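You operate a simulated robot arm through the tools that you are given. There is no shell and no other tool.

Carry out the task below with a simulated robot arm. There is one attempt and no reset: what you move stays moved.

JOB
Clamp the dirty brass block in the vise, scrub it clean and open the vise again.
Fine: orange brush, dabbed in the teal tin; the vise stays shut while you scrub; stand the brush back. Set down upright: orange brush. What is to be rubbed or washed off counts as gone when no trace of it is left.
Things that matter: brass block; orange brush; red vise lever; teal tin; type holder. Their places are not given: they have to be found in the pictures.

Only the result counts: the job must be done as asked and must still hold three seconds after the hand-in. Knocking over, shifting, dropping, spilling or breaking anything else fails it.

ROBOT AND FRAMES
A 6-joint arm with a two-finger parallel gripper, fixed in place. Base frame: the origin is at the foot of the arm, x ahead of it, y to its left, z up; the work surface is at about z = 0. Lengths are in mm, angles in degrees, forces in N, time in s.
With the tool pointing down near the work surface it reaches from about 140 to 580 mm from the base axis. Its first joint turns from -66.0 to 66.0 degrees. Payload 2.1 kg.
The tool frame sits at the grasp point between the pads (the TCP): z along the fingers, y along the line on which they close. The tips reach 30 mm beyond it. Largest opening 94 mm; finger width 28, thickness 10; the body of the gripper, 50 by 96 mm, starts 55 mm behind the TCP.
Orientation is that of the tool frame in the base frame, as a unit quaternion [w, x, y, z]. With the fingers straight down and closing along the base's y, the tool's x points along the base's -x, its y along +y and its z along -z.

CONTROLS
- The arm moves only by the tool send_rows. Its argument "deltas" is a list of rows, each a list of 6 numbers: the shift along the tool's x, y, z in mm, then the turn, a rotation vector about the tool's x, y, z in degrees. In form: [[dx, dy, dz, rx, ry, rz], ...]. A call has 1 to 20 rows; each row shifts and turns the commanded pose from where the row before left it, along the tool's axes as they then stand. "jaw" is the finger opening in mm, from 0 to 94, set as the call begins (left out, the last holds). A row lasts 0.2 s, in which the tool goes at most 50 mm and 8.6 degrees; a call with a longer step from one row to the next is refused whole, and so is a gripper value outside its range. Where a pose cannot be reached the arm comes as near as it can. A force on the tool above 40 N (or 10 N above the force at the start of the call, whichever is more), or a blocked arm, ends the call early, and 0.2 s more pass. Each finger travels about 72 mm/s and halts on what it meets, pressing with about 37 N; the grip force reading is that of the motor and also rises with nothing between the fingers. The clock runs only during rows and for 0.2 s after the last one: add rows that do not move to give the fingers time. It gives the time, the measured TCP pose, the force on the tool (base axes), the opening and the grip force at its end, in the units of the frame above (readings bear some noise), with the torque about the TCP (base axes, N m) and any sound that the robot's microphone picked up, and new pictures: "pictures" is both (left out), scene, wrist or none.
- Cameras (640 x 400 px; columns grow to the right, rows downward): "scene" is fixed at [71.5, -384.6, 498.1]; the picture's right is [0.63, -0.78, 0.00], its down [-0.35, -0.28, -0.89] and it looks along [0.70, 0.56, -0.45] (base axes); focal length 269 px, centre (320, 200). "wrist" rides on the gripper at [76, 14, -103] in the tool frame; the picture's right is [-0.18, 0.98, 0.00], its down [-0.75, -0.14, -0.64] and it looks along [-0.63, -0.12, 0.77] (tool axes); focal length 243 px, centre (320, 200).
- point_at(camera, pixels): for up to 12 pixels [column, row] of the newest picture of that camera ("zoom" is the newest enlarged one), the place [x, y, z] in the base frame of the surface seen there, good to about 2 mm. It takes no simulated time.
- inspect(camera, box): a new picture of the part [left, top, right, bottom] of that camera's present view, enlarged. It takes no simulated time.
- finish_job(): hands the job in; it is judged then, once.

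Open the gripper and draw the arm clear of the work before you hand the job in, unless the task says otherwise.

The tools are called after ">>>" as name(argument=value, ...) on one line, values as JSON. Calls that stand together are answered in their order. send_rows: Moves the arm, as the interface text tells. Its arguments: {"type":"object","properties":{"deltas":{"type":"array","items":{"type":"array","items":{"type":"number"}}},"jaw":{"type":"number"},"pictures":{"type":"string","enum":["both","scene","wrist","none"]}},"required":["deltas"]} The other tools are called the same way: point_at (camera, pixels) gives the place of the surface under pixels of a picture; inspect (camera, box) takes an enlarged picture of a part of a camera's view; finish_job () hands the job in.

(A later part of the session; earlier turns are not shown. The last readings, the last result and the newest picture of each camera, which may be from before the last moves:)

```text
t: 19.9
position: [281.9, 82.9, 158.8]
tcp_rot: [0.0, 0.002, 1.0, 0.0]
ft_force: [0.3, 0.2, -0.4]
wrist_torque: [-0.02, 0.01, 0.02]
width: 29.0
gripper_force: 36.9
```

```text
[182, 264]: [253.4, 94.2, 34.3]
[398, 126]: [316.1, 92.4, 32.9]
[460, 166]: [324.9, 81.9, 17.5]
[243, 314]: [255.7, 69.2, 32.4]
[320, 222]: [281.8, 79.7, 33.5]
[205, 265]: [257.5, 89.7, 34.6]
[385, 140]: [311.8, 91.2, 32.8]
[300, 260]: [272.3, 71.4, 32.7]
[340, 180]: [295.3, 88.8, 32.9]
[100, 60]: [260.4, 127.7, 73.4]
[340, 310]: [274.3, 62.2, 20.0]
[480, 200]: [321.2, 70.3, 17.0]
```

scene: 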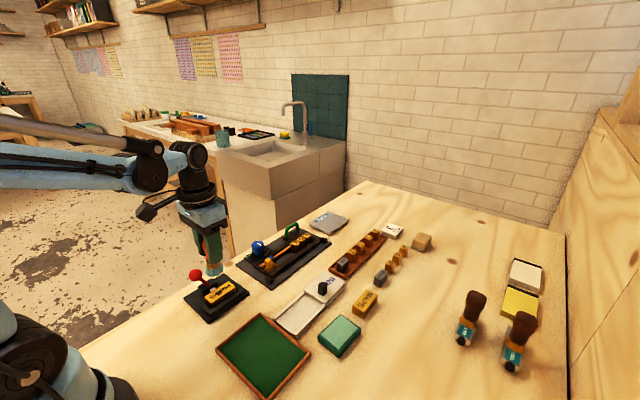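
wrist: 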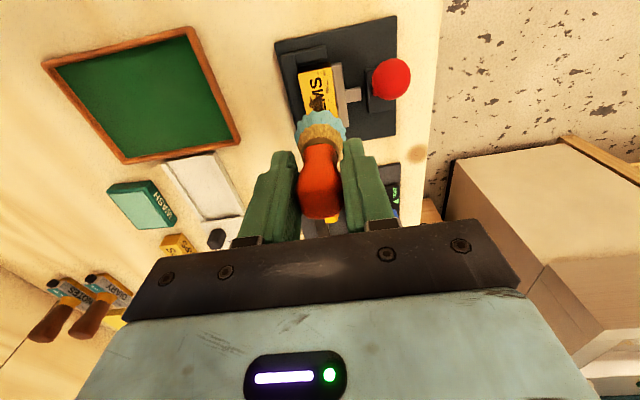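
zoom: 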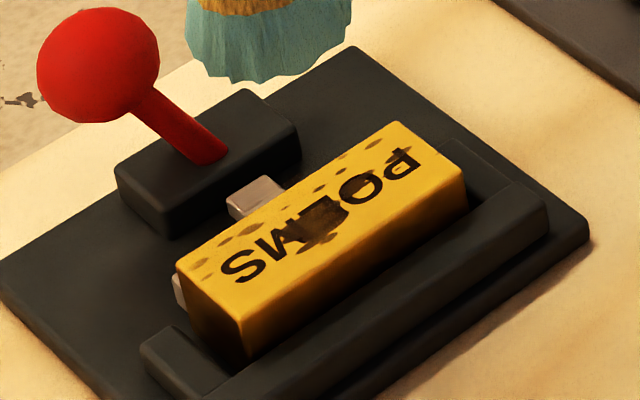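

The block top spans x 253–317, y 69–95 at z≈33. I lower the brush over its centre to a few mm above.

>>> send_rows(deltas=[[0, 0, 20, 0, 0, 0], [0, 0, 20, 0, 0, 0], [0, 0, 10, 0, 0, 0], [0, 0, 2, 0, 0, 0], [0, 0, 0, 0, 0, 0], [0, 0, 0, 0, 0, 0]])

>>> inspect(camera="scene", box=[180, 240, 260, 320])

```text
t: 21.3
position: [285.2, 83.4, 109.9]
tcp_rot: [0.0, 0.001, 1.0, 0.001]
ft_force: [-0.4, -0.1, -0.7]
wrist_torque: [0.01, 0.02, 0.01]
width: 28.6
gripper_force: 36.9
```

scene: 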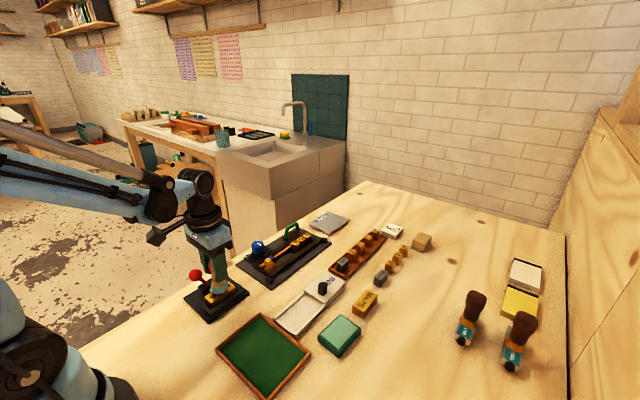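
wrist: 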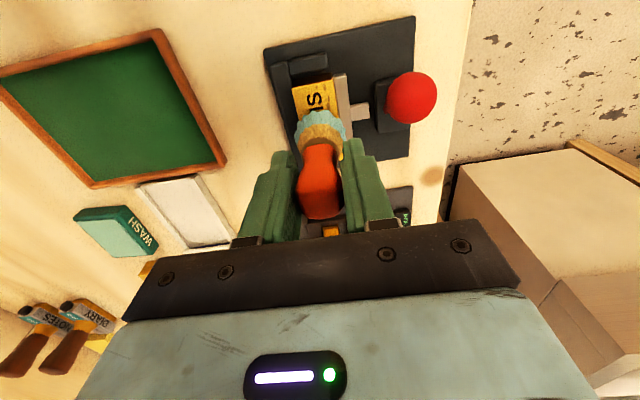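

```text
5.00 times, centred on (220, 280) of scene
```

zoom: 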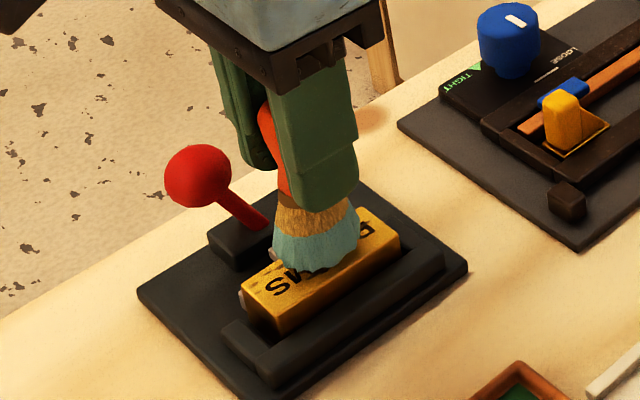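

The brush hovers just above the block. I lower in 1 mm steps to find contact.

>>> send_rows(deltas=[[0, 0, 1.5, 0, 0, 0], [0, 0, 1.5, 0, 0, 0], [0, 0, 1, 0, 0, 0], [0, 0, 0, 0, 0, 0]], pictures="none")

```text
t: 22.3
position: [284.8, 83.1, 104.2]
tcp_rot: [-0.001, 0.001, 1.0, 0.001]
ft_force: [-0.5, 0.6, -0.2]
wrist_torque: [-0.02, 0.02, -0.02]
width: 28.7
gripper_force: 37.6
```

No contact yet at z≈104; I go on down in small steps.

>>> send_rows(deltas=[[0, 0, 1, 0, 0, 0], [0, 0, 0.7, 0, 0, 0], [0, 0, 0, 0, 0, 0]], pictures="none")

```text
t: 23.1
position: [285.4, 81.1, 101.5]
tcp_rot: [0.0, 0.0, 1.0, 0.001]
ft_force: [0.0, -0.3, 0.3]
wrist_torque: [-0.01, 0.02, -0.01]
width: 28.6
gripper_force: 36.6
```

>>> send_rows(deltas=[[0, 0, 0.7, 0, 0, 0], [0, 0, 0.5, 0, 0, 0], [0, 0, 0, 0, 0, 0]], pictures="none")

```text
t: 23.9
position: [284.2, 83.3, 102.4]
tcp_rot: [0.001, 0.0, 1.0, 0.001]
ft_force: [-0.4, 0.3, -1.1]
wrist_torque: [0.02, 0.0, 0.0]
width: 28.7
gripper_force: 37.0
```

Still no contact force (commanded ≈101.5). I continue.

>>> send_rows(deltas=[[0, 0, 0.5, 0, 0, 0], [0, 0, 0.5, 0, 0, 0], [0, 0, 0, 0, 0, 0]], pictures="none")

```text
t: 24.7
position: [284.9, 83.9, 100.6]
tcp_rot: [0.001, 0.001, 1.0, 0.001]
ft_force: [-0.4, -0.4, 12.7]
wrist_torque: [-0.04, -0.03, 0.0]
width: 28.7
gripper_force: 37.3
```

Contact at 12.7 N. I begin scrubbing along the block toward −x and back.

>>> send_rows(deltas=[[5, 0, 0, 0, 0, 0], [6, 0, 0, 0, 0, 0], [6, 0, 0, 0, 0, 0], [6, 0, 0, 0, 0, 0], [-6, 0, 0, 0, 0, 0], [-6, 0, 0, 0, 0, 0], [-6, 0, 0, 0, 0, 0], [-6, 0, 0, 0, 0, 0], [0, 0, 0, 0, 0, 0]])

>>> inspect(camera="wrist", box=[240, 20, 400, 180])

>>> inspect(camera="scene", box=[180, 240, 260, 320])

```text
t: 26.7
position: [285.3, 82.8, 100.2]
tcp_rot: [0.0, 0.001, 1.0, 0.001]
ft_force: [-8.1, 2.1, 22.3]
wrist_torque: [0.0, 0.5, -0.03]
width: 28.7
gripper_force: 36.9
```

scene: 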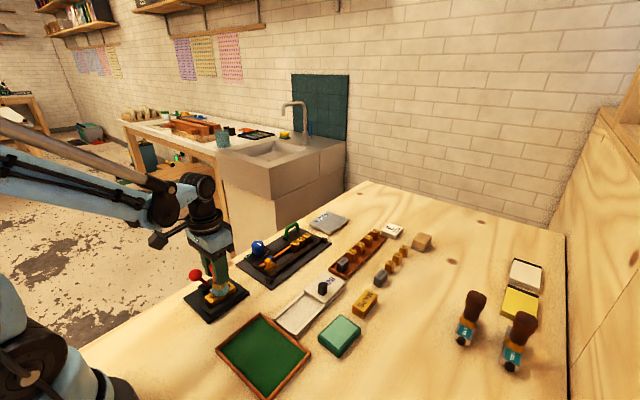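
wrist: 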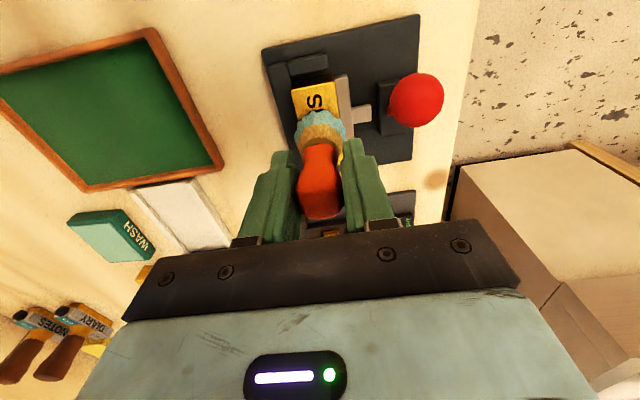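

```text
2.50 times, centred on (320, 100) of wrist
```

zoom: 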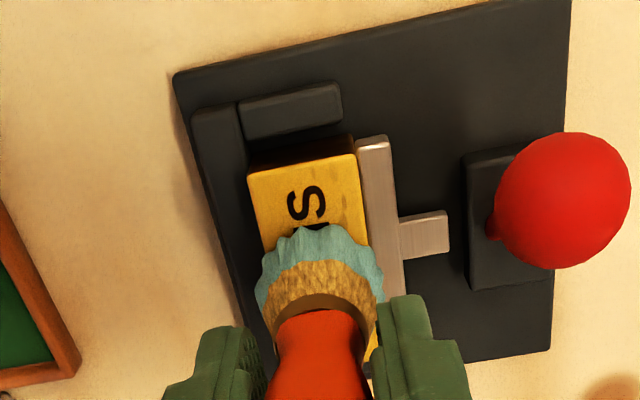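

```text
5.00 times, centred on (220, 280) of scene
```

zoom: 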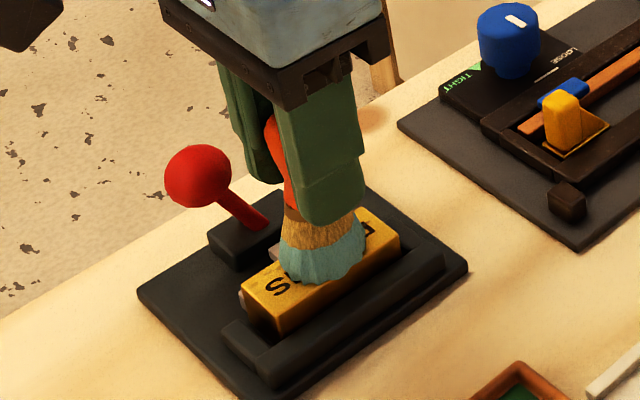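

The specks are fading where the brush passed. I scrub the +x half and the entire length again.

>>> send_rows(deltas=[[-7, 0, 0, 0, 0, 0], [-8, 0, 0, 0, 0, 0], [-7, 0, 0, 0, 0, 0], [8, 0, 0, 0, 0, 0], [8, 0, 0, 0, 0, 0], [8, 0, 0, 0, 0, 0], [8, 0, 0, 0, 0, 0], [8, 0, 0, 0, 0, 0], [6, 0, 0, 0, 0, 0], [-6, 3, 0, 0, 0, 0], [-8, 2, 0, 0, 0, 0], [-8, 0, 0, 0, 0, 0], [-8, 0, 0, 0, 0, 0], [-8, 0, 0, 0, 0, 0], [-8, 0, 0, 0, 0, 0], [8, 0, 0, 0, 0, 0], [8, 0, 0, 0, 0, 0], [8, 0, 0, 0, 0, 0], [0, 0, 0, 0, 0, 0]])

>>> inspect(camera="wrist", box=[240, 20, 400, 180])

>>> inspect(camera="scene", box=[180, 240, 260, 320])

```text
t: 27.1
position: [293.2, 81.6, 99.6]
tcp_rot: [-0.002, 0.001, 1.0, 0.001]
ft_force: [-2.3, -0.5, 14.4]
wrist_torque: [0.01, -0.08, 0.03]
width: 28.9
gripper_force: 37.2
stopped in row 2: the force on the tool passed its limit at 42 N (the readings are from after the stop); the commanded pose is now the measured one
```

scene: 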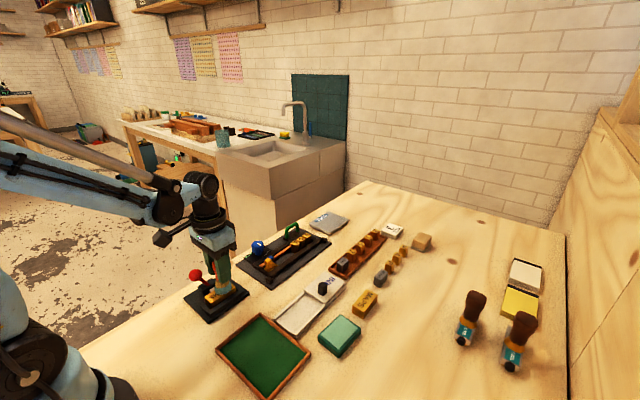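
wrist: 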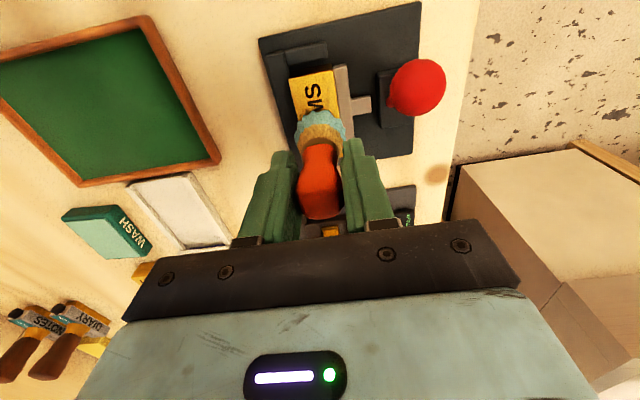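

```text
2.50 times, centred on (320, 100) of wrist
```

zoom: 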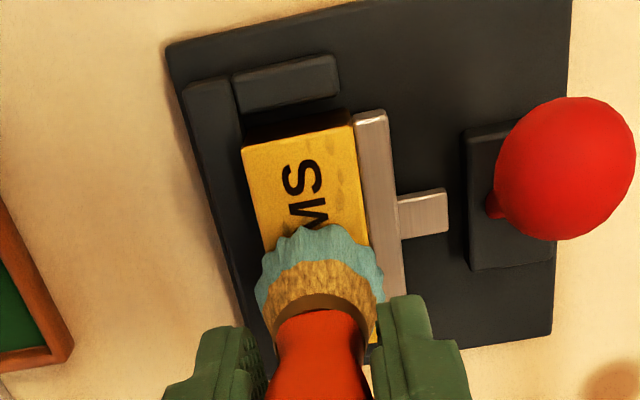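

```text
5.00 times, centred on (220, 280) of scene
```

zoom: 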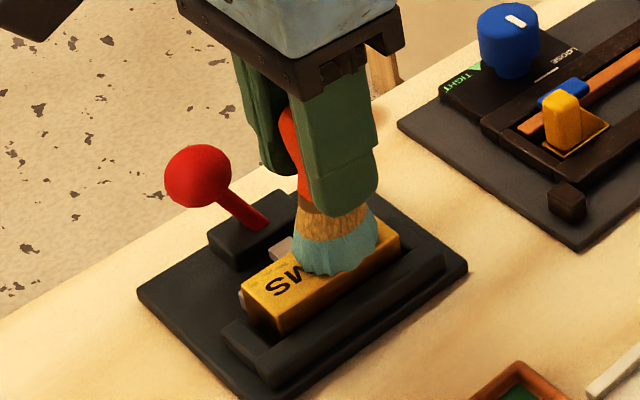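

The force rose past 40 N during the faster stroke. I ease off slightly and continue with slower rows.

>>> send_rows(deltas=[[0, 0, -0.4, 0, 0, 0], [-4, 0, 0, 0, 0, 0], [-4, 0, 0, 0, 0, 0], [-4, 0, 0, 0, 0, 0], [-3, 0, 0, 0, 0, 0], [0, 0, 0, 0, 0, 0]], pictures="none")

```text
t: 28.5
position: [307.6, 82.5, 98.8]
tcp_rot: [-0.002, 0.001, 1.0, 0.001]
ft_force: [-7.1, 0.8, 20.3]
wrist_torque: [-0.02, 0.39, 0.03]
width: 28.7
gripper_force: 37.1
```

Force is 20 N at the +x end; I ease off 0.3 mm and stroke back toward −x slowly.

>>> send_rows(deltas=[[0, 0, -0.4, 0, 0, 0], [5, 0, 0, 0, 0, 0], [5, 0, 0, 0, 0, 0], [5, 0, 0, 0, 0, 0], [5, 0, 0, 0, 0, 0], [5, 0, 0, 0, 0, 0], [5, 0, 0, 0, 0, 0], [5, 0, 0, 0, 0, 0], [5, 0, 0, 0, 0, 0], [5, 0, 0, 0, 0, 0], [0, 0, 0, 0, 0, 0]])

>>> inspect(camera="wrist", box=[240, 20, 400, 180])

>>> inspect(camera="scene", box=[180, 240, 260, 320])

```text
t: 30.9
position: [263.0, 82.5, 101.4]
tcp_rot: [-0.001, 0.0, 1.0, 0.001]
ft_force: [0.7, -0.4, -0.6]
wrist_torque: [-0.01, 0.03, -0.01]
width: 28.4
gripper_force: 37.0
```

scene: 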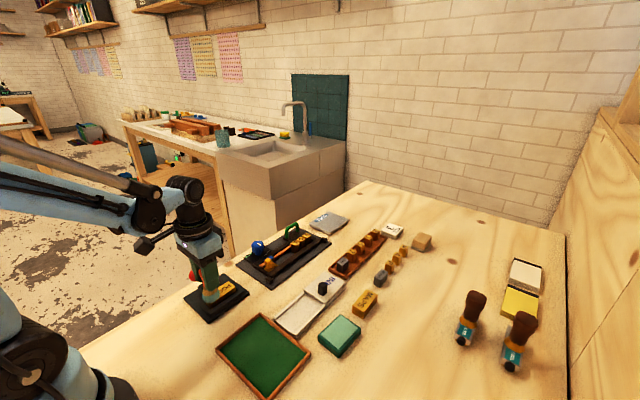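
wrist: 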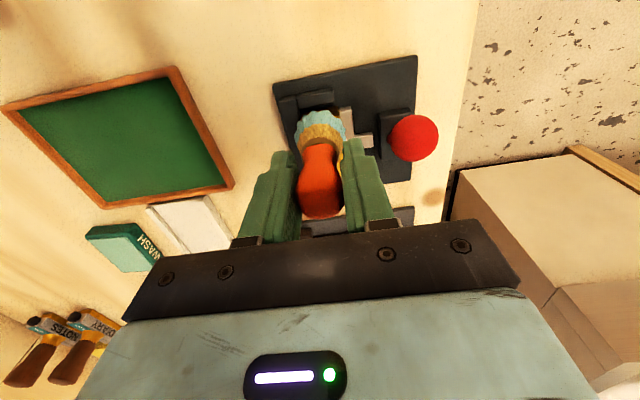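

```text
2.50 times, centred on (320, 100) of wrist
```

zoom: 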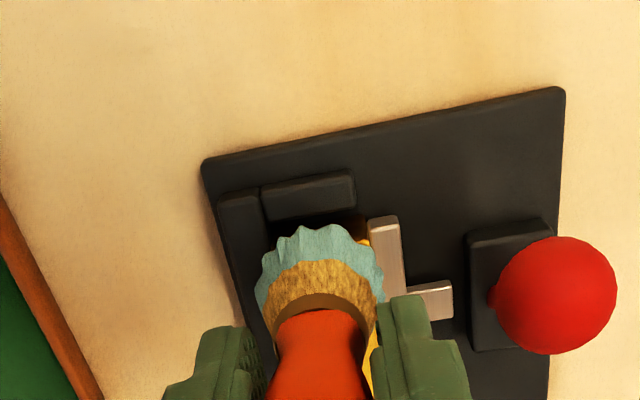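

```text
5.00 times, centred on (220, 280) of scene
```

zoom: 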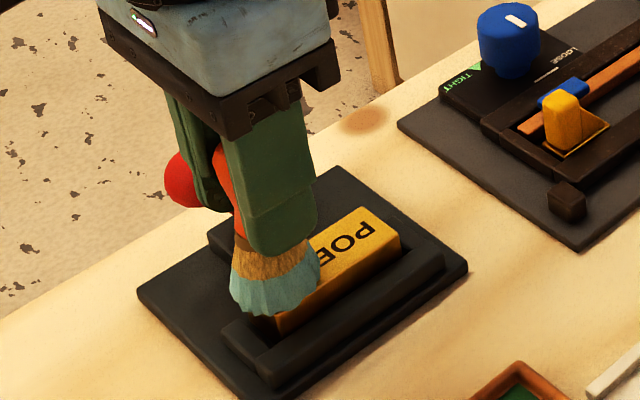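

The POE end looks clean now, but contact was lost on this stroke. I lower until it touches again here at the S end and scrub.

>>> send_rows(deltas=[[0, 0, 0.5, 0, 0, 0], [0, 0, 0.4, 0, 0, 0], [0, 0, 0, 0, 0, 0]], pictures="none")

```text
t: 31.7
position: [262.5, 81.9, 101.2]
tcp_rot: [-0.003, 0.001, 1.0, 0.0]
ft_force: [-1.3, -0.2, 9.5]
wrist_torque: [-0.1, -0.05, -0.02]
width: 28.7
gripper_force: 36.4
```

Contact 9.5 N. I scrub the −x half with slow strokes, shifting slightly in y.

>>> send_rows(deltas=[[0, 2.5, 0, 0, 0, 0], [0, 2.5, 0, 0, 0, 0], [-4, 0, 0, 0, 0, 0], [-4, 0, 0, 0, 0, 0], [-4, 0, 0, 0, 0, 0], [-4, 0, 0, 0, 0, 0], [-4, 0, 0, 0, 0, 0], [-4, 0, 0, 0, 0, 0], [0, -3, 0, 0, 0, 0], [0, -3, 0, 0, 0, 0], [0, 0, 0, 0, 0, 0]], pictures="none")

```text
t: 33.0
position: [275.7, 88.7, 100.0]
tcp_rot: [-0.003, 0.0, 1.0, 0.0]
ft_force: [-0.5, 0.2, 13.6]
wrist_torque: [-0.02, -0.17, -0.01]
width: 29.0
gripper_force: 37.1
stopped in row 6: the force on the tool passed its limit at 43 N (the readings are from after the stop); the commanded pose is now the measured one
```

Strokes toward +x build up force. I lift the brush and look at what remains.

>>> send_rows(deltas=[[0, 0, -8, 0, -0.3, 0], [-15, 0, -25, 0, 0, 0], [-40, 0, -20, 0, 0, 0], [0, 0, 0, 0, 0, 0]])

>>> inspect(camera="wrist", box=[240, 0, 400, 140])

>>> inspect(camera="scene", box=[192, 268, 248, 312])

```text
t: 34.0
position: [329.5, 88.8, 152.7]
tcp_rot: [-0.001, 0.001, 1.0, 0.001]
ft_force: [-0.2, 0.5, -1.2]
wrist_torque: [-0.05, -0.01, 0.02]
width: 28.5
gripper_force: 37.2
```

scene: 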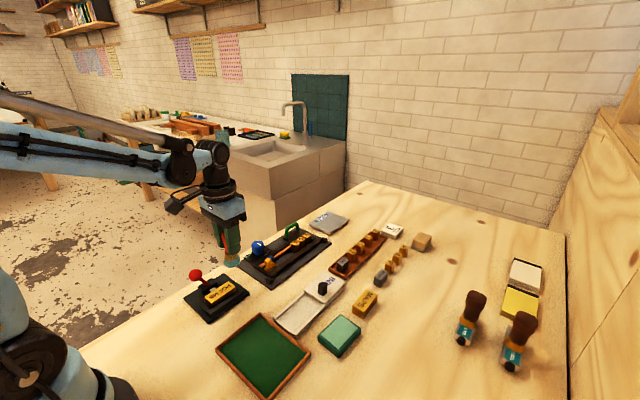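
wrist: 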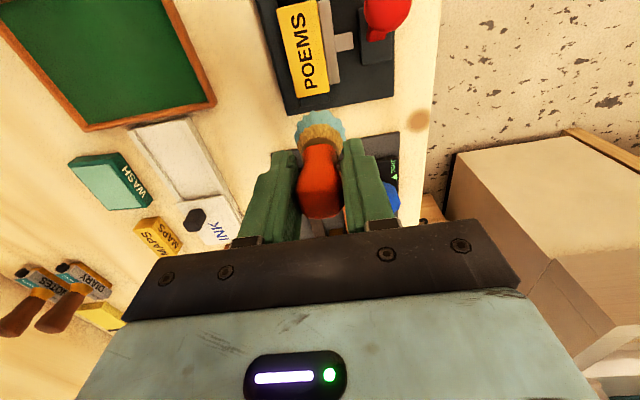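

```text
2.86 times, centred on (320, 70) of wrist
```

zoom: 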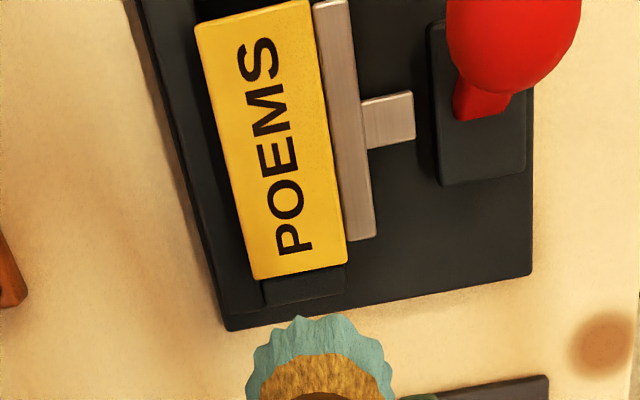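

```text
9.09 times, centred on (220, 290) of scene
```

zoom: 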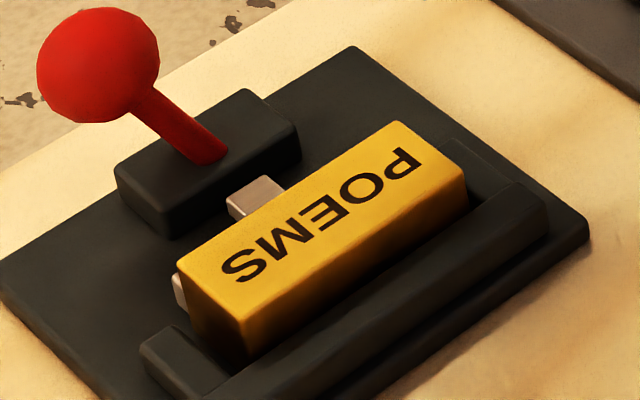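

The top looks clean. I check at greater enlargement for faint traces.

>>> inspect(camera="wrist", box=[270, 0, 350, 50])

>>> inspect(camera="wrist", box=[270, 50, 350, 100])

>>> inspect(camera="scene", box=[200, 275, 240, 300])

```text
8.00 times, centred on (310, 25) of wrist
```

zoom: 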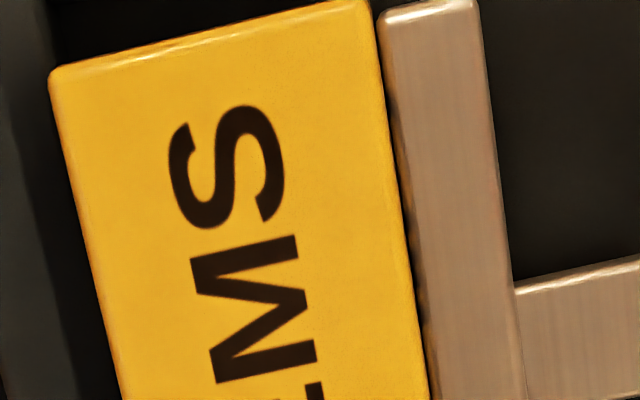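

```text
8.00 times, centred on (310, 75) of wrist
```

zoom: 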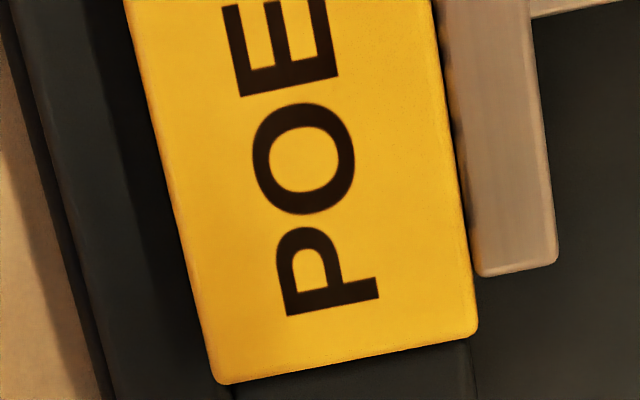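

```text
16.00 times, centred on (220, 288) of scene
```

zoom: 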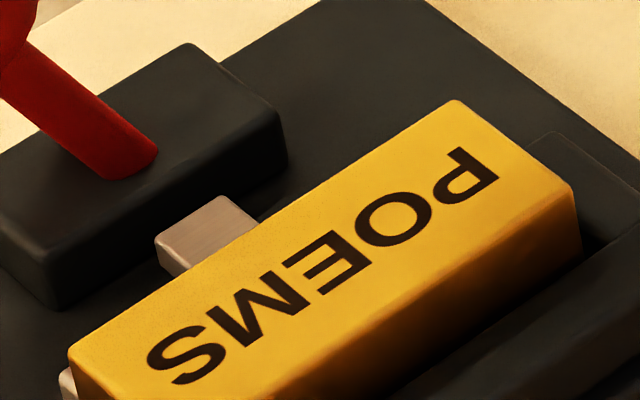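

It looks clean, but I see a slight graininess near the +y edge; I compare with even higher zoom and with the clean MAPS block.

>>> inspect(camera="wrist", box=[292, 5, 324, 25])

>>> inspect(camera="wrist", box=[130, 210, 186, 264])

>>> inspect(camera="wrist", box=[298, 45, 330, 65])

```text
16.00 times, centred on (308, 15) of wrist
```

zoom: 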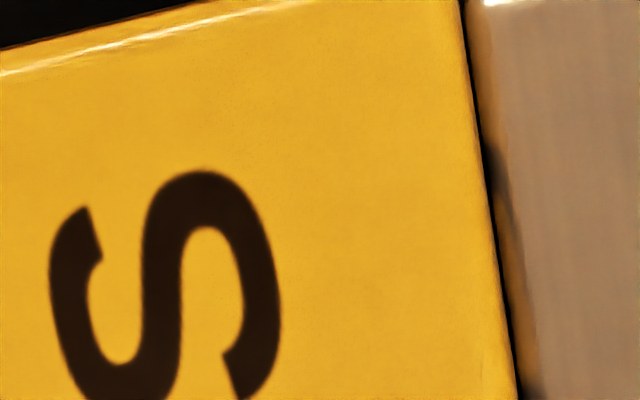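

```text
7.41 times, centred on (158, 237) of wrist
```

zoom: 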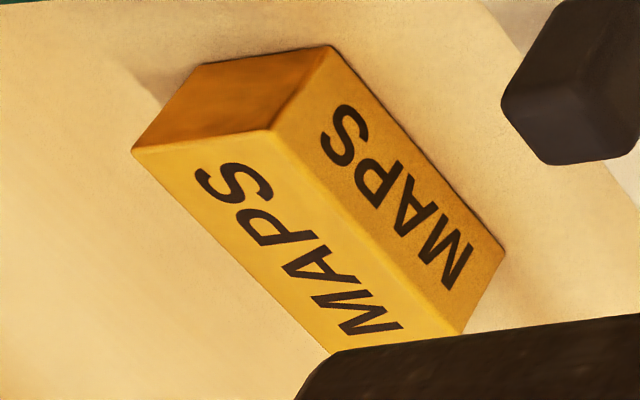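

```text
16.00 times, centred on (314, 55) of wrist
```

zoom: 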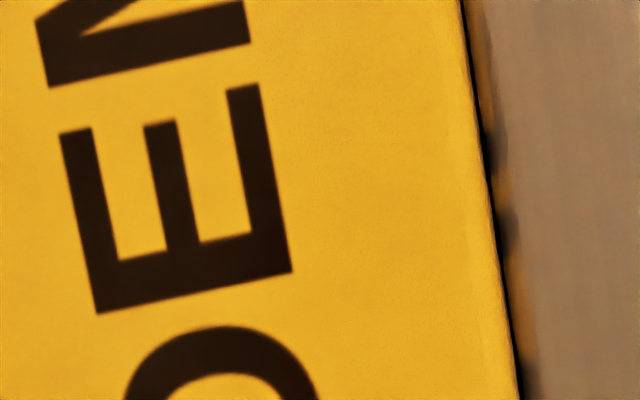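

No stain is visible at 16×. For insurance I add one more light pass; I return above the +x end at y≈85 and lower gently.

>>> send_rows(deltas=[[11, -2, 15, 0, 0, 0], [11, -2, 20, 0, 0, 0], [0, 0, 10, 0, 0, 0], [0, 0, 3, 0, 0, 0], [0, 0, 1, 0, 0, 0], [0, 0, 0, 0, 0, 0]], pictures="none")

>>> send_rows(deltas=[[0, 0, 0.6, 0, 0, 0], [0, 0, 0.6, 0, 0, 0], [0, 0, 0, 0, 0, 0]], pictures="none")

```text
t: 35.4
position: [309.2, 84.7, 104.8]
tcp_rot: [-0.001, 0.001, 1.0, 0.001]
ft_force: [0.1, -0.6, -0.5]
wrist_torque: [0.04, 0.01, -0.02]
width: 28.6
gripper_force: 37.5
```

```text
t: 36.2
position: [310.1, 84.4, 103.1]
tcp_rot: [-0.001, 0.002, 1.0, 0.001]
ft_force: [-0.5, 0.1, -0.5]
wrist_torque: [0.01, 0.02, -0.01]
width: 28.6
gripper_force: 36.9
```

No contact yet; further down in 0.6 mm steps.

>>> send_rows(deltas=[[0, 0, 0.6, 0, 0, 0], [0, 0, 0.6, 0, 0, 0], [0, 0, 0, 0, 0, 0]], pictures="none")

>>> send_rows(deltas=[[0, 0, 0.6, 0, 0, 0], [0, 0, 0, 0, 0, 0]], pictures="none")

```text
t: 37.0
position: [309.2, 84.7, 103.1]
tcp_rot: [-0.001, 0.001, 1.0, 0.001]
ft_force: [-0.4, 0.4, 0.2]
wrist_torque: [0.01, -0.01, -0.03]
width: 28.9
gripper_force: 36.8
```

```text
t: 37.6
position: [309.4, 84.9, 100.5]
tcp_rot: [-0.001, 0.001, 1.0, 0.001]
ft_force: [-0.6, -0.5, -0.3]
wrist_torque: [0.01, 0.0, 0.0]
width: 28.7
gripper_force: 37.3
```

>>> send_rows(deltas=[[0, 0, 0.6, 0, 0, 0], [0, 0, 0, 0, 0, 0]], pictures="none")

>>> send_rows(deltas=[[0, 0, 0.5, 0, 0, 0], [0, 0, 0, 0, 0, 0]], pictures="none")

```text
t: 38.2
position: [309.2, 84.2, 100.0]
tcp_rot: [-0.001, 0.001, 1.0, 0.001]
ft_force: [-0.5, 1.1, 12.7]
wrist_torque: [-0.04, 0.04, -0.01]
width: 28.9
gripper_force: 37.2
```

```text
t: 38.8
position: [309.3, 84.0, 100.8]
tcp_rot: [0.0, 0.0, 1.0, 0.0]
ft_force: [-0.2, 2.9, 21.8]
wrist_torque: [0.05, 0.09, 0.01]
width: 28.6
gripper_force: 37.1
```

Contact at about 22 N. Now one long slow stroke toward −x and watch the force.

>>> send_rows(deltas=[[4, 0, 0, 0, 0, 0], [5, 0, 0, 0, 0, 0], [5, 0, 0, 0, 0, 0], [5, 0, 0, 0, 0, 0], [5, 0, 0, 0, 0, 0], [5, 0, 0, 0, 0, 0], [5, 0, 0, 0, 0, 0], [5, 0, 0, 0, 0, 0], [5, 0, 0, 0, 0, 0], [3, 0, 0, 0, 0, 0], [0, 0, 0, 0, 0, 0]], pictures="none")

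```text
t: 39.6
position: [297.7, 83.8, 101.0]
tcp_rot: [0.001, 0.001, 1.0, 0.0]
ft_force: [-0.7, 0.3, 13.8]
wrist_torque: [0.03, 0.1, 0.04]
width: 28.5
gripper_force: 36.4
stopped in row 3: the force on the tool passed its limit at 44 N (the readings are from after the stop); the commanded pose is now the measured one
```

Force peaked during the motion; I ease off 0.5 mm and continue toward −x.

>>> send_rows(deltas=[[0, 0, -0.4, 0, 0, 0], [4, 0, 0, 0, 0, 0], [4, 0, 0, 0, 0, 0], [4, 0, 0, 0, 0, 0], [4, 0, 0, 0, 0, 0], [4, 0, 0, 0, 0, 0], [0, 0, 0, 0, 0, 0]], pictures="none")

```text
t: 41.2
position: [277.9, 84.0, 100.5]
tcp_rot: [0.001, 0.002, 1.0, -0.001]
ft_force: [9.6, 1.2, 27.3]
wrist_torque: [-0.04, -0.51, -0.02]
width: 28.4
gripper_force: 37.2
```

Good contact (27 N, 9.6 N drag). I ease a bit and continue to the −x end.

>>> send_rows(deltas=[[0, 0, -0.5, 0, 0, 0], [4, 0, 0, 0, 0, 0], [4, 0, 0, 0, 0, 0], [4, 0, 0, 0, 0, 0], [4, 0, 0, 0, 0, 0], [0, 0, 0, 0, 0, 0]], pictures="none")

```text
t: 42.6
position: [261.5, 84.2, 101.5]
tcp_rot: [0.001, 0.001, 1.0, 0.0]
ft_force: [0.1, 0.3, 0.1]
wrist_torque: [0.01, 0.02, 0.03]
width: 28.6
gripper_force: 36.8
```

The stroke is done. I lift and look at the block once more.

>>> send_rows(deltas=[[0, 0, -10, 0, 0, 0], [0, 0, -25, 0, 0, 0], [-30, 0, -15, 0, 0, 0], [-35, 0, 0, 0, 0, 0], [0, 0, 0, 0, 0, 0]])

>>> inspect(camera="wrist", box=[260, 0, 380, 100])

>>> inspect(camera="scene", box=[180, 220, 260, 320])

```text
t: 43.8
position: [326.3, 84.1, 152.8]
tcp_rot: [0.001, 0.001, 1.0, 0.0]
ft_force: [-0.7, 0.5, -0.3]
wrist_torque: [0.02, -0.01, 0.01]
width: 28.5
gripper_force: 37.2
```

scene: 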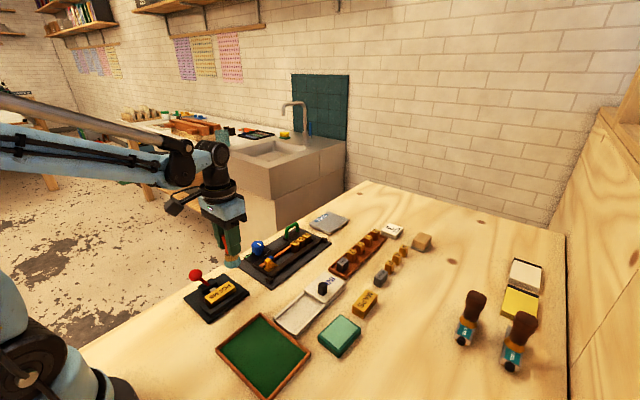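
wrist: 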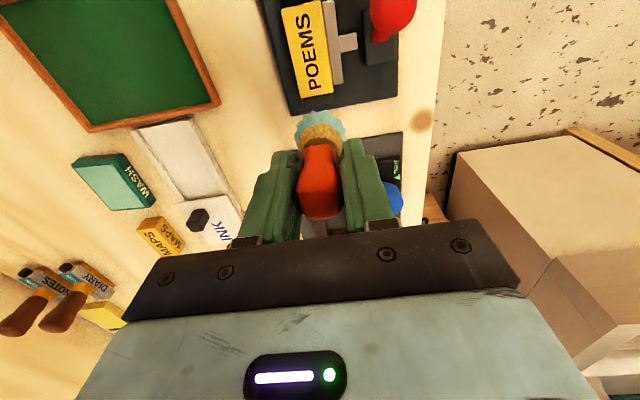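

```text
4.00 times, centred on (320, 50) of wrist
```

zoom: 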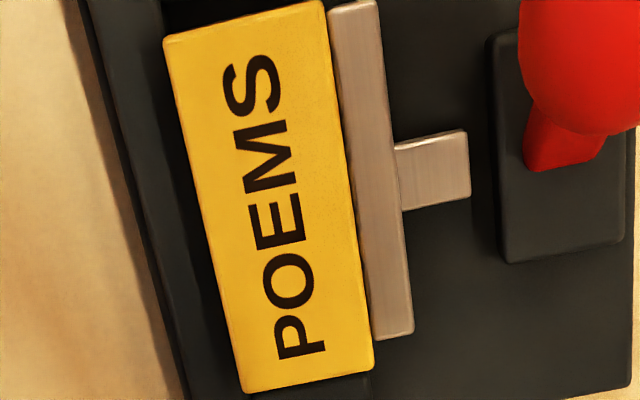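

```text
4.00 times, centred on (220, 270) of scene
```

zoom: 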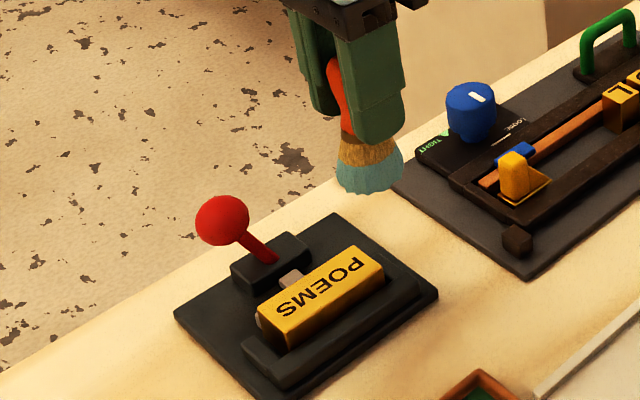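

The block is clean and still clamped. I carry the brush back over its original spot (370.4,−4.3) and lower part of the way.

>>> send_rows(deltas=[[-14.7, -29.5, 0, 0, 0, 0], [-14.7, -29.5, 0, 0, 0, 0], [-14.6, -29.4, 0, 0, 0, 0], [0, 0, 20, 0, 0, 0], [0, 0, 25, 0, 0, 0], [0, 0, 22, 0, 0, 0], [0, 0, 8, 0, 0, 0], [0, 0, 0, 0, 0, 0]])

>>> inspect(camera="scene", box=[240, 220, 330, 310])

```text
t: 45.6
position: [371.0, -4.9, 75.6]
tcp_rot: [0.0, 0.001, 1.0, -0.001]
ft_force: [0.5, -0.1, -0.2]
wrist_torque: [0.02, 0.04, -0.01]
width: 28.7
gripper_force: 37.1
```

scene: 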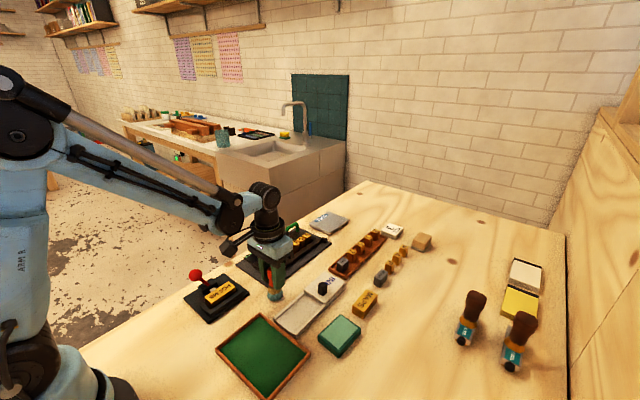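
wrist: 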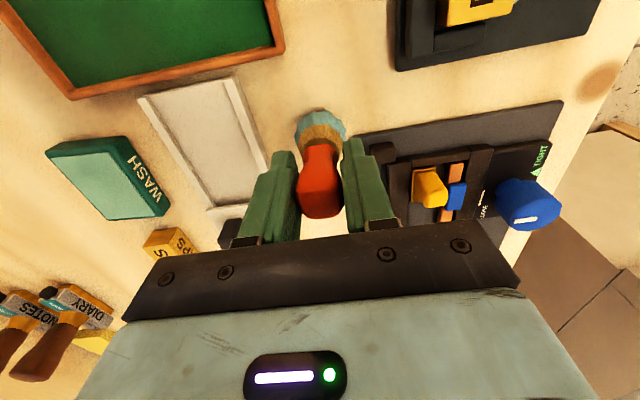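

```text
4.44 times, centred on (285, 265) of scene
```

zoom: 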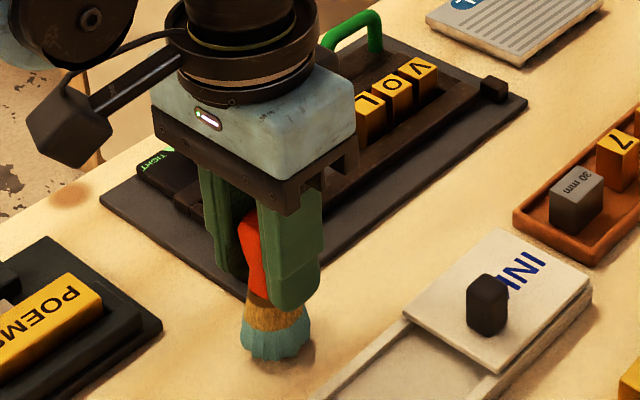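

The brush is upright just above the bench. I lower in small steps to contact.

>>> send_rows(deltas=[[0, 0, 2, 0, 0, 0], [0, 0, 2, 0, 0, 0], [0, 0, 1, 0, 0, 0], [0, 0, 0, 0, 0, 0]], pictures="none")

>>> send_rows(deltas=[[0, 0, 0.7, 0, 0, 0], [0, 0, 0.7, 0, 0, 0], [0, 0, 0, 0, 0, 0]], pictures="none")

```text
t: 46.6
position: [370.3, -3.6, 69.9]
tcp_rot: [0.001, 0.0, 1.0, 0.0]
ft_force: [-0.2, -0.1, -0.2]
wrist_torque: [0.01, -0.05, 0.02]
width: 28.7
gripper_force: 36.5
```

```text
t: 47.4
position: [370.8, -5.3, 69.2]
tcp_rot: [0.001, 0.001, 1.0, 0.001]
ft_force: [0.3, -0.3, -0.2]
wrist_torque: [-0.02, -0.04, 0.04]
width: 28.6
gripper_force: 36.8
```

>>> send_rows(deltas=[[0, 0, 0.6, 0, 0, 0], [0, 0, 0, 0, 0, 0]], pictures="none")

>>> send_rows(deltas=[[0, 0, 0.6, 0, 0, 0], [0, 0, 0, 0, 0, 0]], pictures="none")

```text
t: 48.0
position: [370.5, -4.5, 69.1]
tcp_rot: [0.001, 0.001, 1.0, -0.001]
ft_force: [0.7, 0.0, -0.2]
wrist_torque: [-0.01, 0.0, 0.0]
width: 28.8
gripper_force: 36.8
```

```text
t: 48.6
position: [372.0, -4.7, 68.1]
tcp_rot: [0.001, 0.001, 1.0, 0.0]
ft_force: [0.9, -0.8, -0.6]
wrist_torque: [0.01, 0.01, 0.02]
width: 28.8
gripper_force: 37.2
```

Still free; I go down in 0.6 mm steps while watching force.

>>> send_rows(deltas=[[0, 0, 0.6, 0, 0, 0], [0, 0, 0, 0, 0, 0]], pictures="none")

>>> send_rows(deltas=[[0, 0, 0.6, 0, 0, 0], [0, 0, 0, 0, 0, 0]], pictures="scene")

>>> inspect(camera="scene", box=[240, 220, 330, 310])

```text
t: 49.2
position: [370.6, -4.2, 68.3]
tcp_rot: [0.001, 0.001, 1.0, 0.001]
ft_force: [-2.3, -0.2, 12.7]
wrist_torque: [-0.08, 0.24, 0.01]
width: 28.7
gripper_force: 37.3
```

```text
t: 49.7
position: [371.1, -4.7, 68.7]
tcp_rot: [0.0, 0.001, 1.0, 0.0]
ft_force: [-0.7, 2.1, 10.6]
wrist_torque: [-0.02, 0.06, -0.01]
width: 28.7
gripper_force: 37.4
stopped in row 2: the force on the tool passed its limit at 42 N (the readings are from after the stop); the commanded pose is now the measured one
```

scene: 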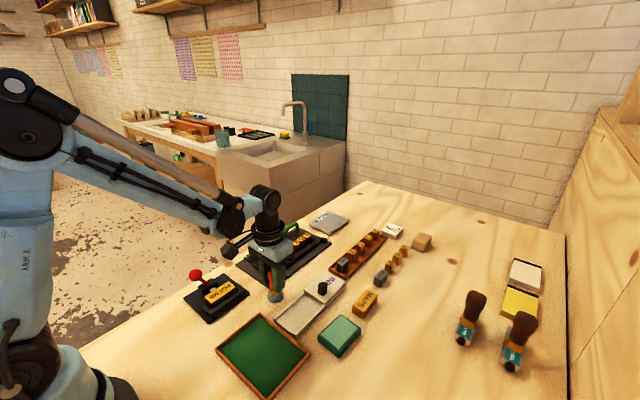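

```text
4.44 times, centred on (285, 265) of scene
```

zoom: 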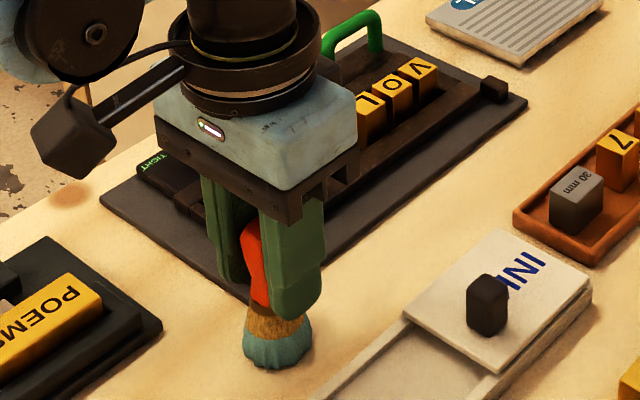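

The brush is firmly on the bench. I open the fingers to release it and check that it stands.

>>> send_rows(deltas=[[0, 0, -0.4, 0, 0, 0], [0, 0, 0, 0, 0, 0], [0, 0, 0, 0, 0, 0]], jaw=36)

>>> send_rows(deltas=[[0, 0, 0, 0, 0, 0], [0, 0, 0, 0, 0, 0]], jaw=62)

>>> inspect(camera="scene", box=[240, 220, 330, 310])

```text
t: 50.5
position: [370.1, -3.8, 69.0]
tcp_rot: [0.0, 0.0, 1.0, 0.0]
ft_force: [-1.1, 0.5, 0.0]
wrist_torque: [0.02, 0.0, 0.01]
width: 36.1
gripper_force: 0.0
```

scene: 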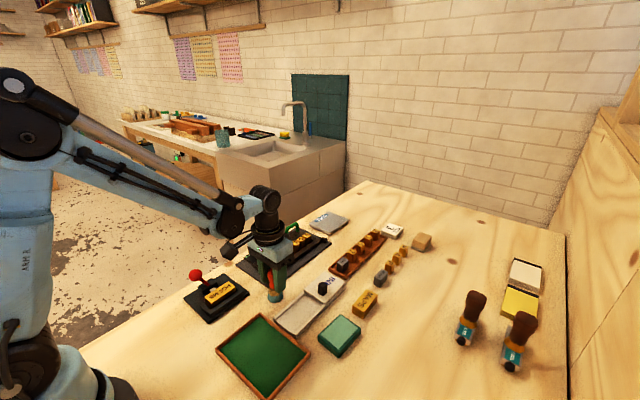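
wrist: 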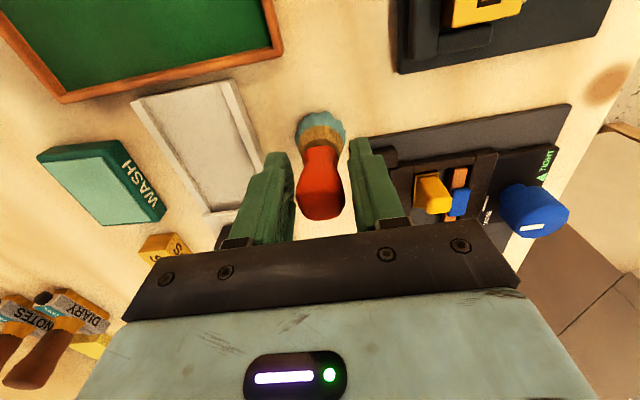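

```text
t: 51.1
position: [370.6, -2.8, 68.8]
tcp_rot: [0.0, 0.001, 1.0, 0.0]
ft_force: [-0.3, 0.2, 0.5]
wrist_torque: [0.0, 0.02, 0.0]
width: 62.3
gripper_force: 0.1
```

scene: 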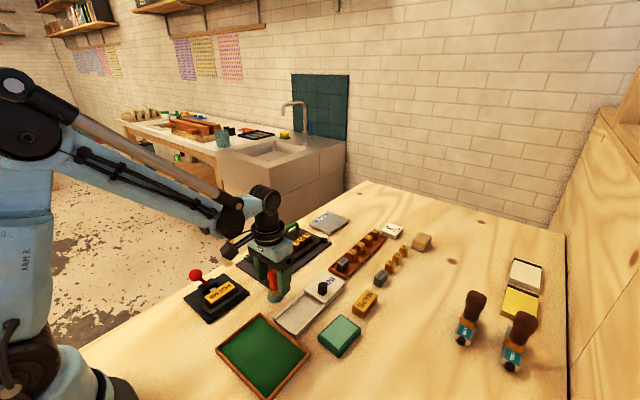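
wrist: 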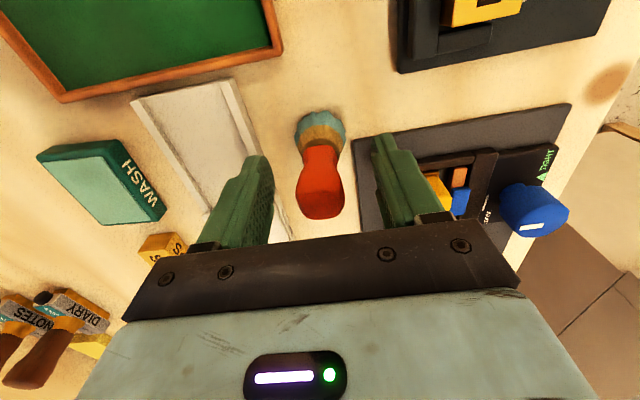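

```text
4.44 times, centred on (285, 265) of scene
```

zoom: 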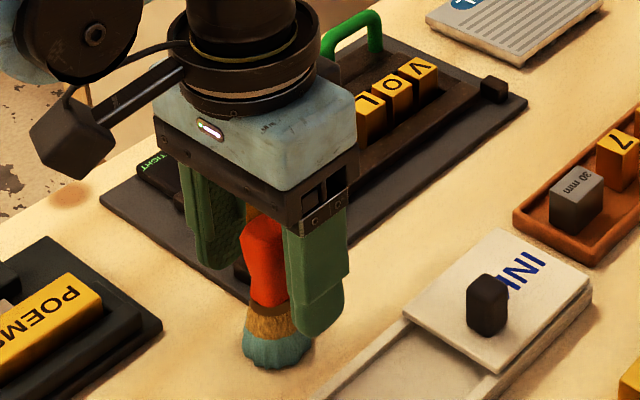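

The brush stands upright on its own at its old place. I rise straight up clear of it.

>>> send_rows(deltas=[[0, 0, -10, 0, 0, 0], [0, 0, -30, 0, 0, 0], [0, 0, -35, 0, 0, 0], [0, 0, -35, 0, 0, 0], [0, 0, 0, 0, 0, 0]])

>>> inspect(camera="scene", box=[240, 240, 320, 310])

```text
t: 52.3
position: [370.2, -5.5, 178.7]
tcp_rot: [0.0, 0.001, 1.0, 0.0]
ft_force: [0.7, -0.2, -0.7]
wrist_torque: [0.01, 0.01, 0.01]
width: 61.9
gripper_force: 0.0
```

scene: 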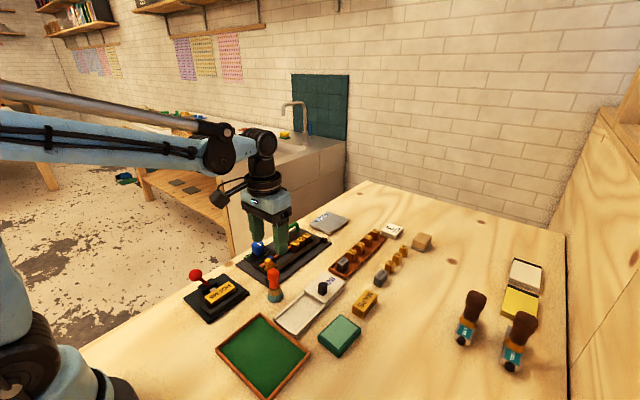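
wrist: 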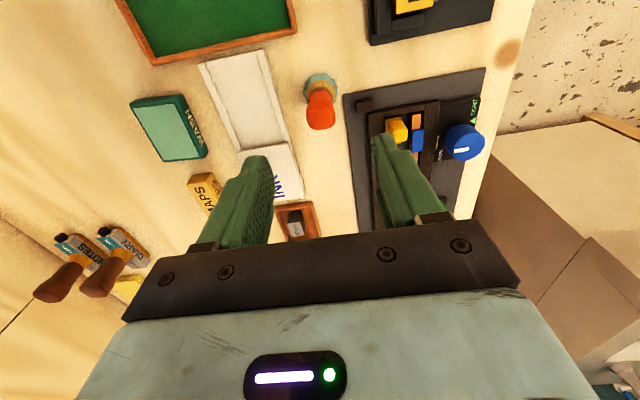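

```text
5.71 times, centred on (280, 275) of scene
```

zoom: 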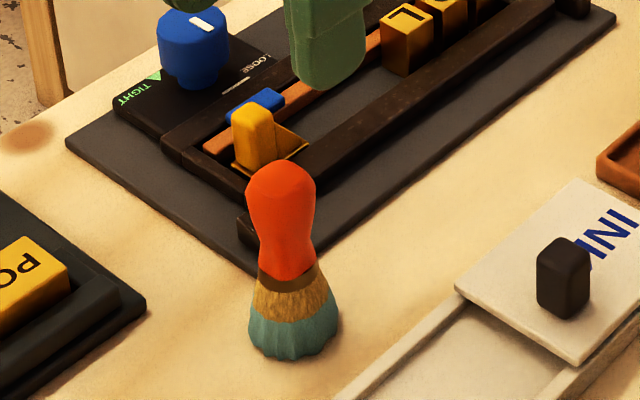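

The brush stands upright at (273,285). Now I close the fingers and go to the −x side of the lever ball at (224,140).

>>> send_rows(deltas=[[28.9, 29, 0, 0, 0, 0], [28.9, 29, 0, 0, 0, 0], [28.9, 29, 0, 0, 0, 0], [28.9, 29, 0, 0, 0, 0], [28.9, 29, 0, 0, 0, 0], [0, 0, 0, 0, 0, 0]], jaw=0)

>>> point_at(camera="scene", pixels=[[196, 274], [204, 285]])

>>> inspect(camera="scene", box=[150, 200, 260, 320])

```text
t: 53.7
position: [224.9, 142.4, 179.7]
tcp_rot: [0.0, 0.0, 1.0, 0.0]
ft_force: [-0.4, -1.3, -0.1]
wrist_torque: [0.0, 0.01, -0.01]
width: 0.1
gripper_force: 33.1
```

scene: 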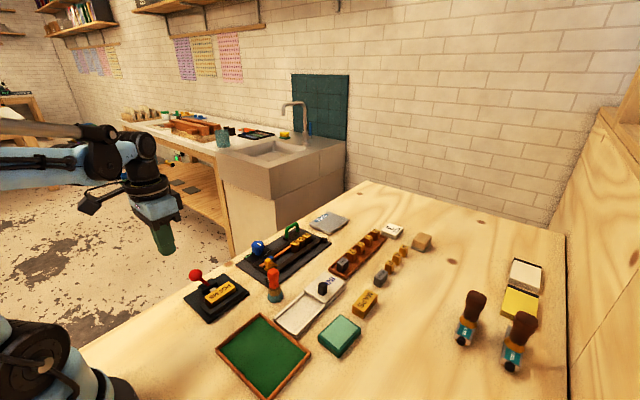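
wrist: 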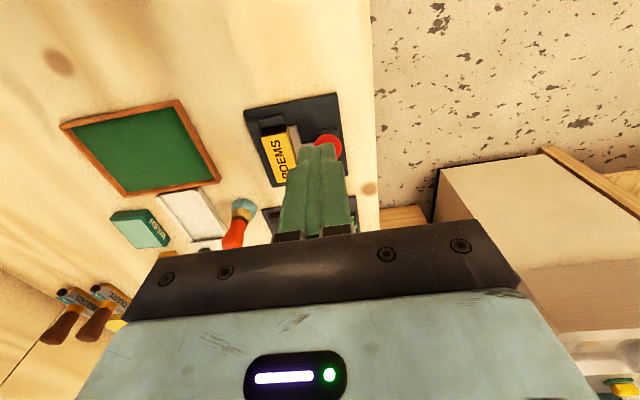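

```text
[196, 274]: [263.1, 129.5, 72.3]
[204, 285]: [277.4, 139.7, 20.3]
```

```text
3.33 times, centred on (205, 260) of scene
```

zoom: 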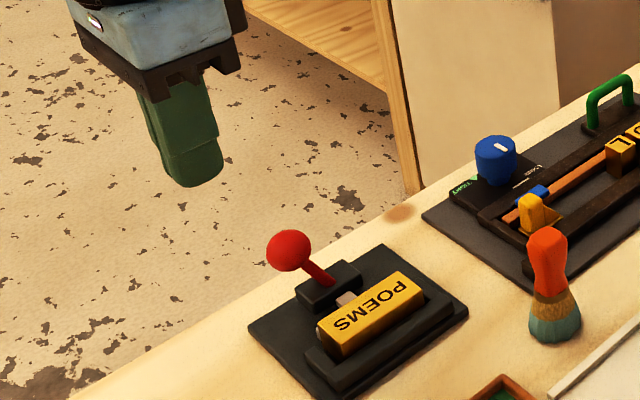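

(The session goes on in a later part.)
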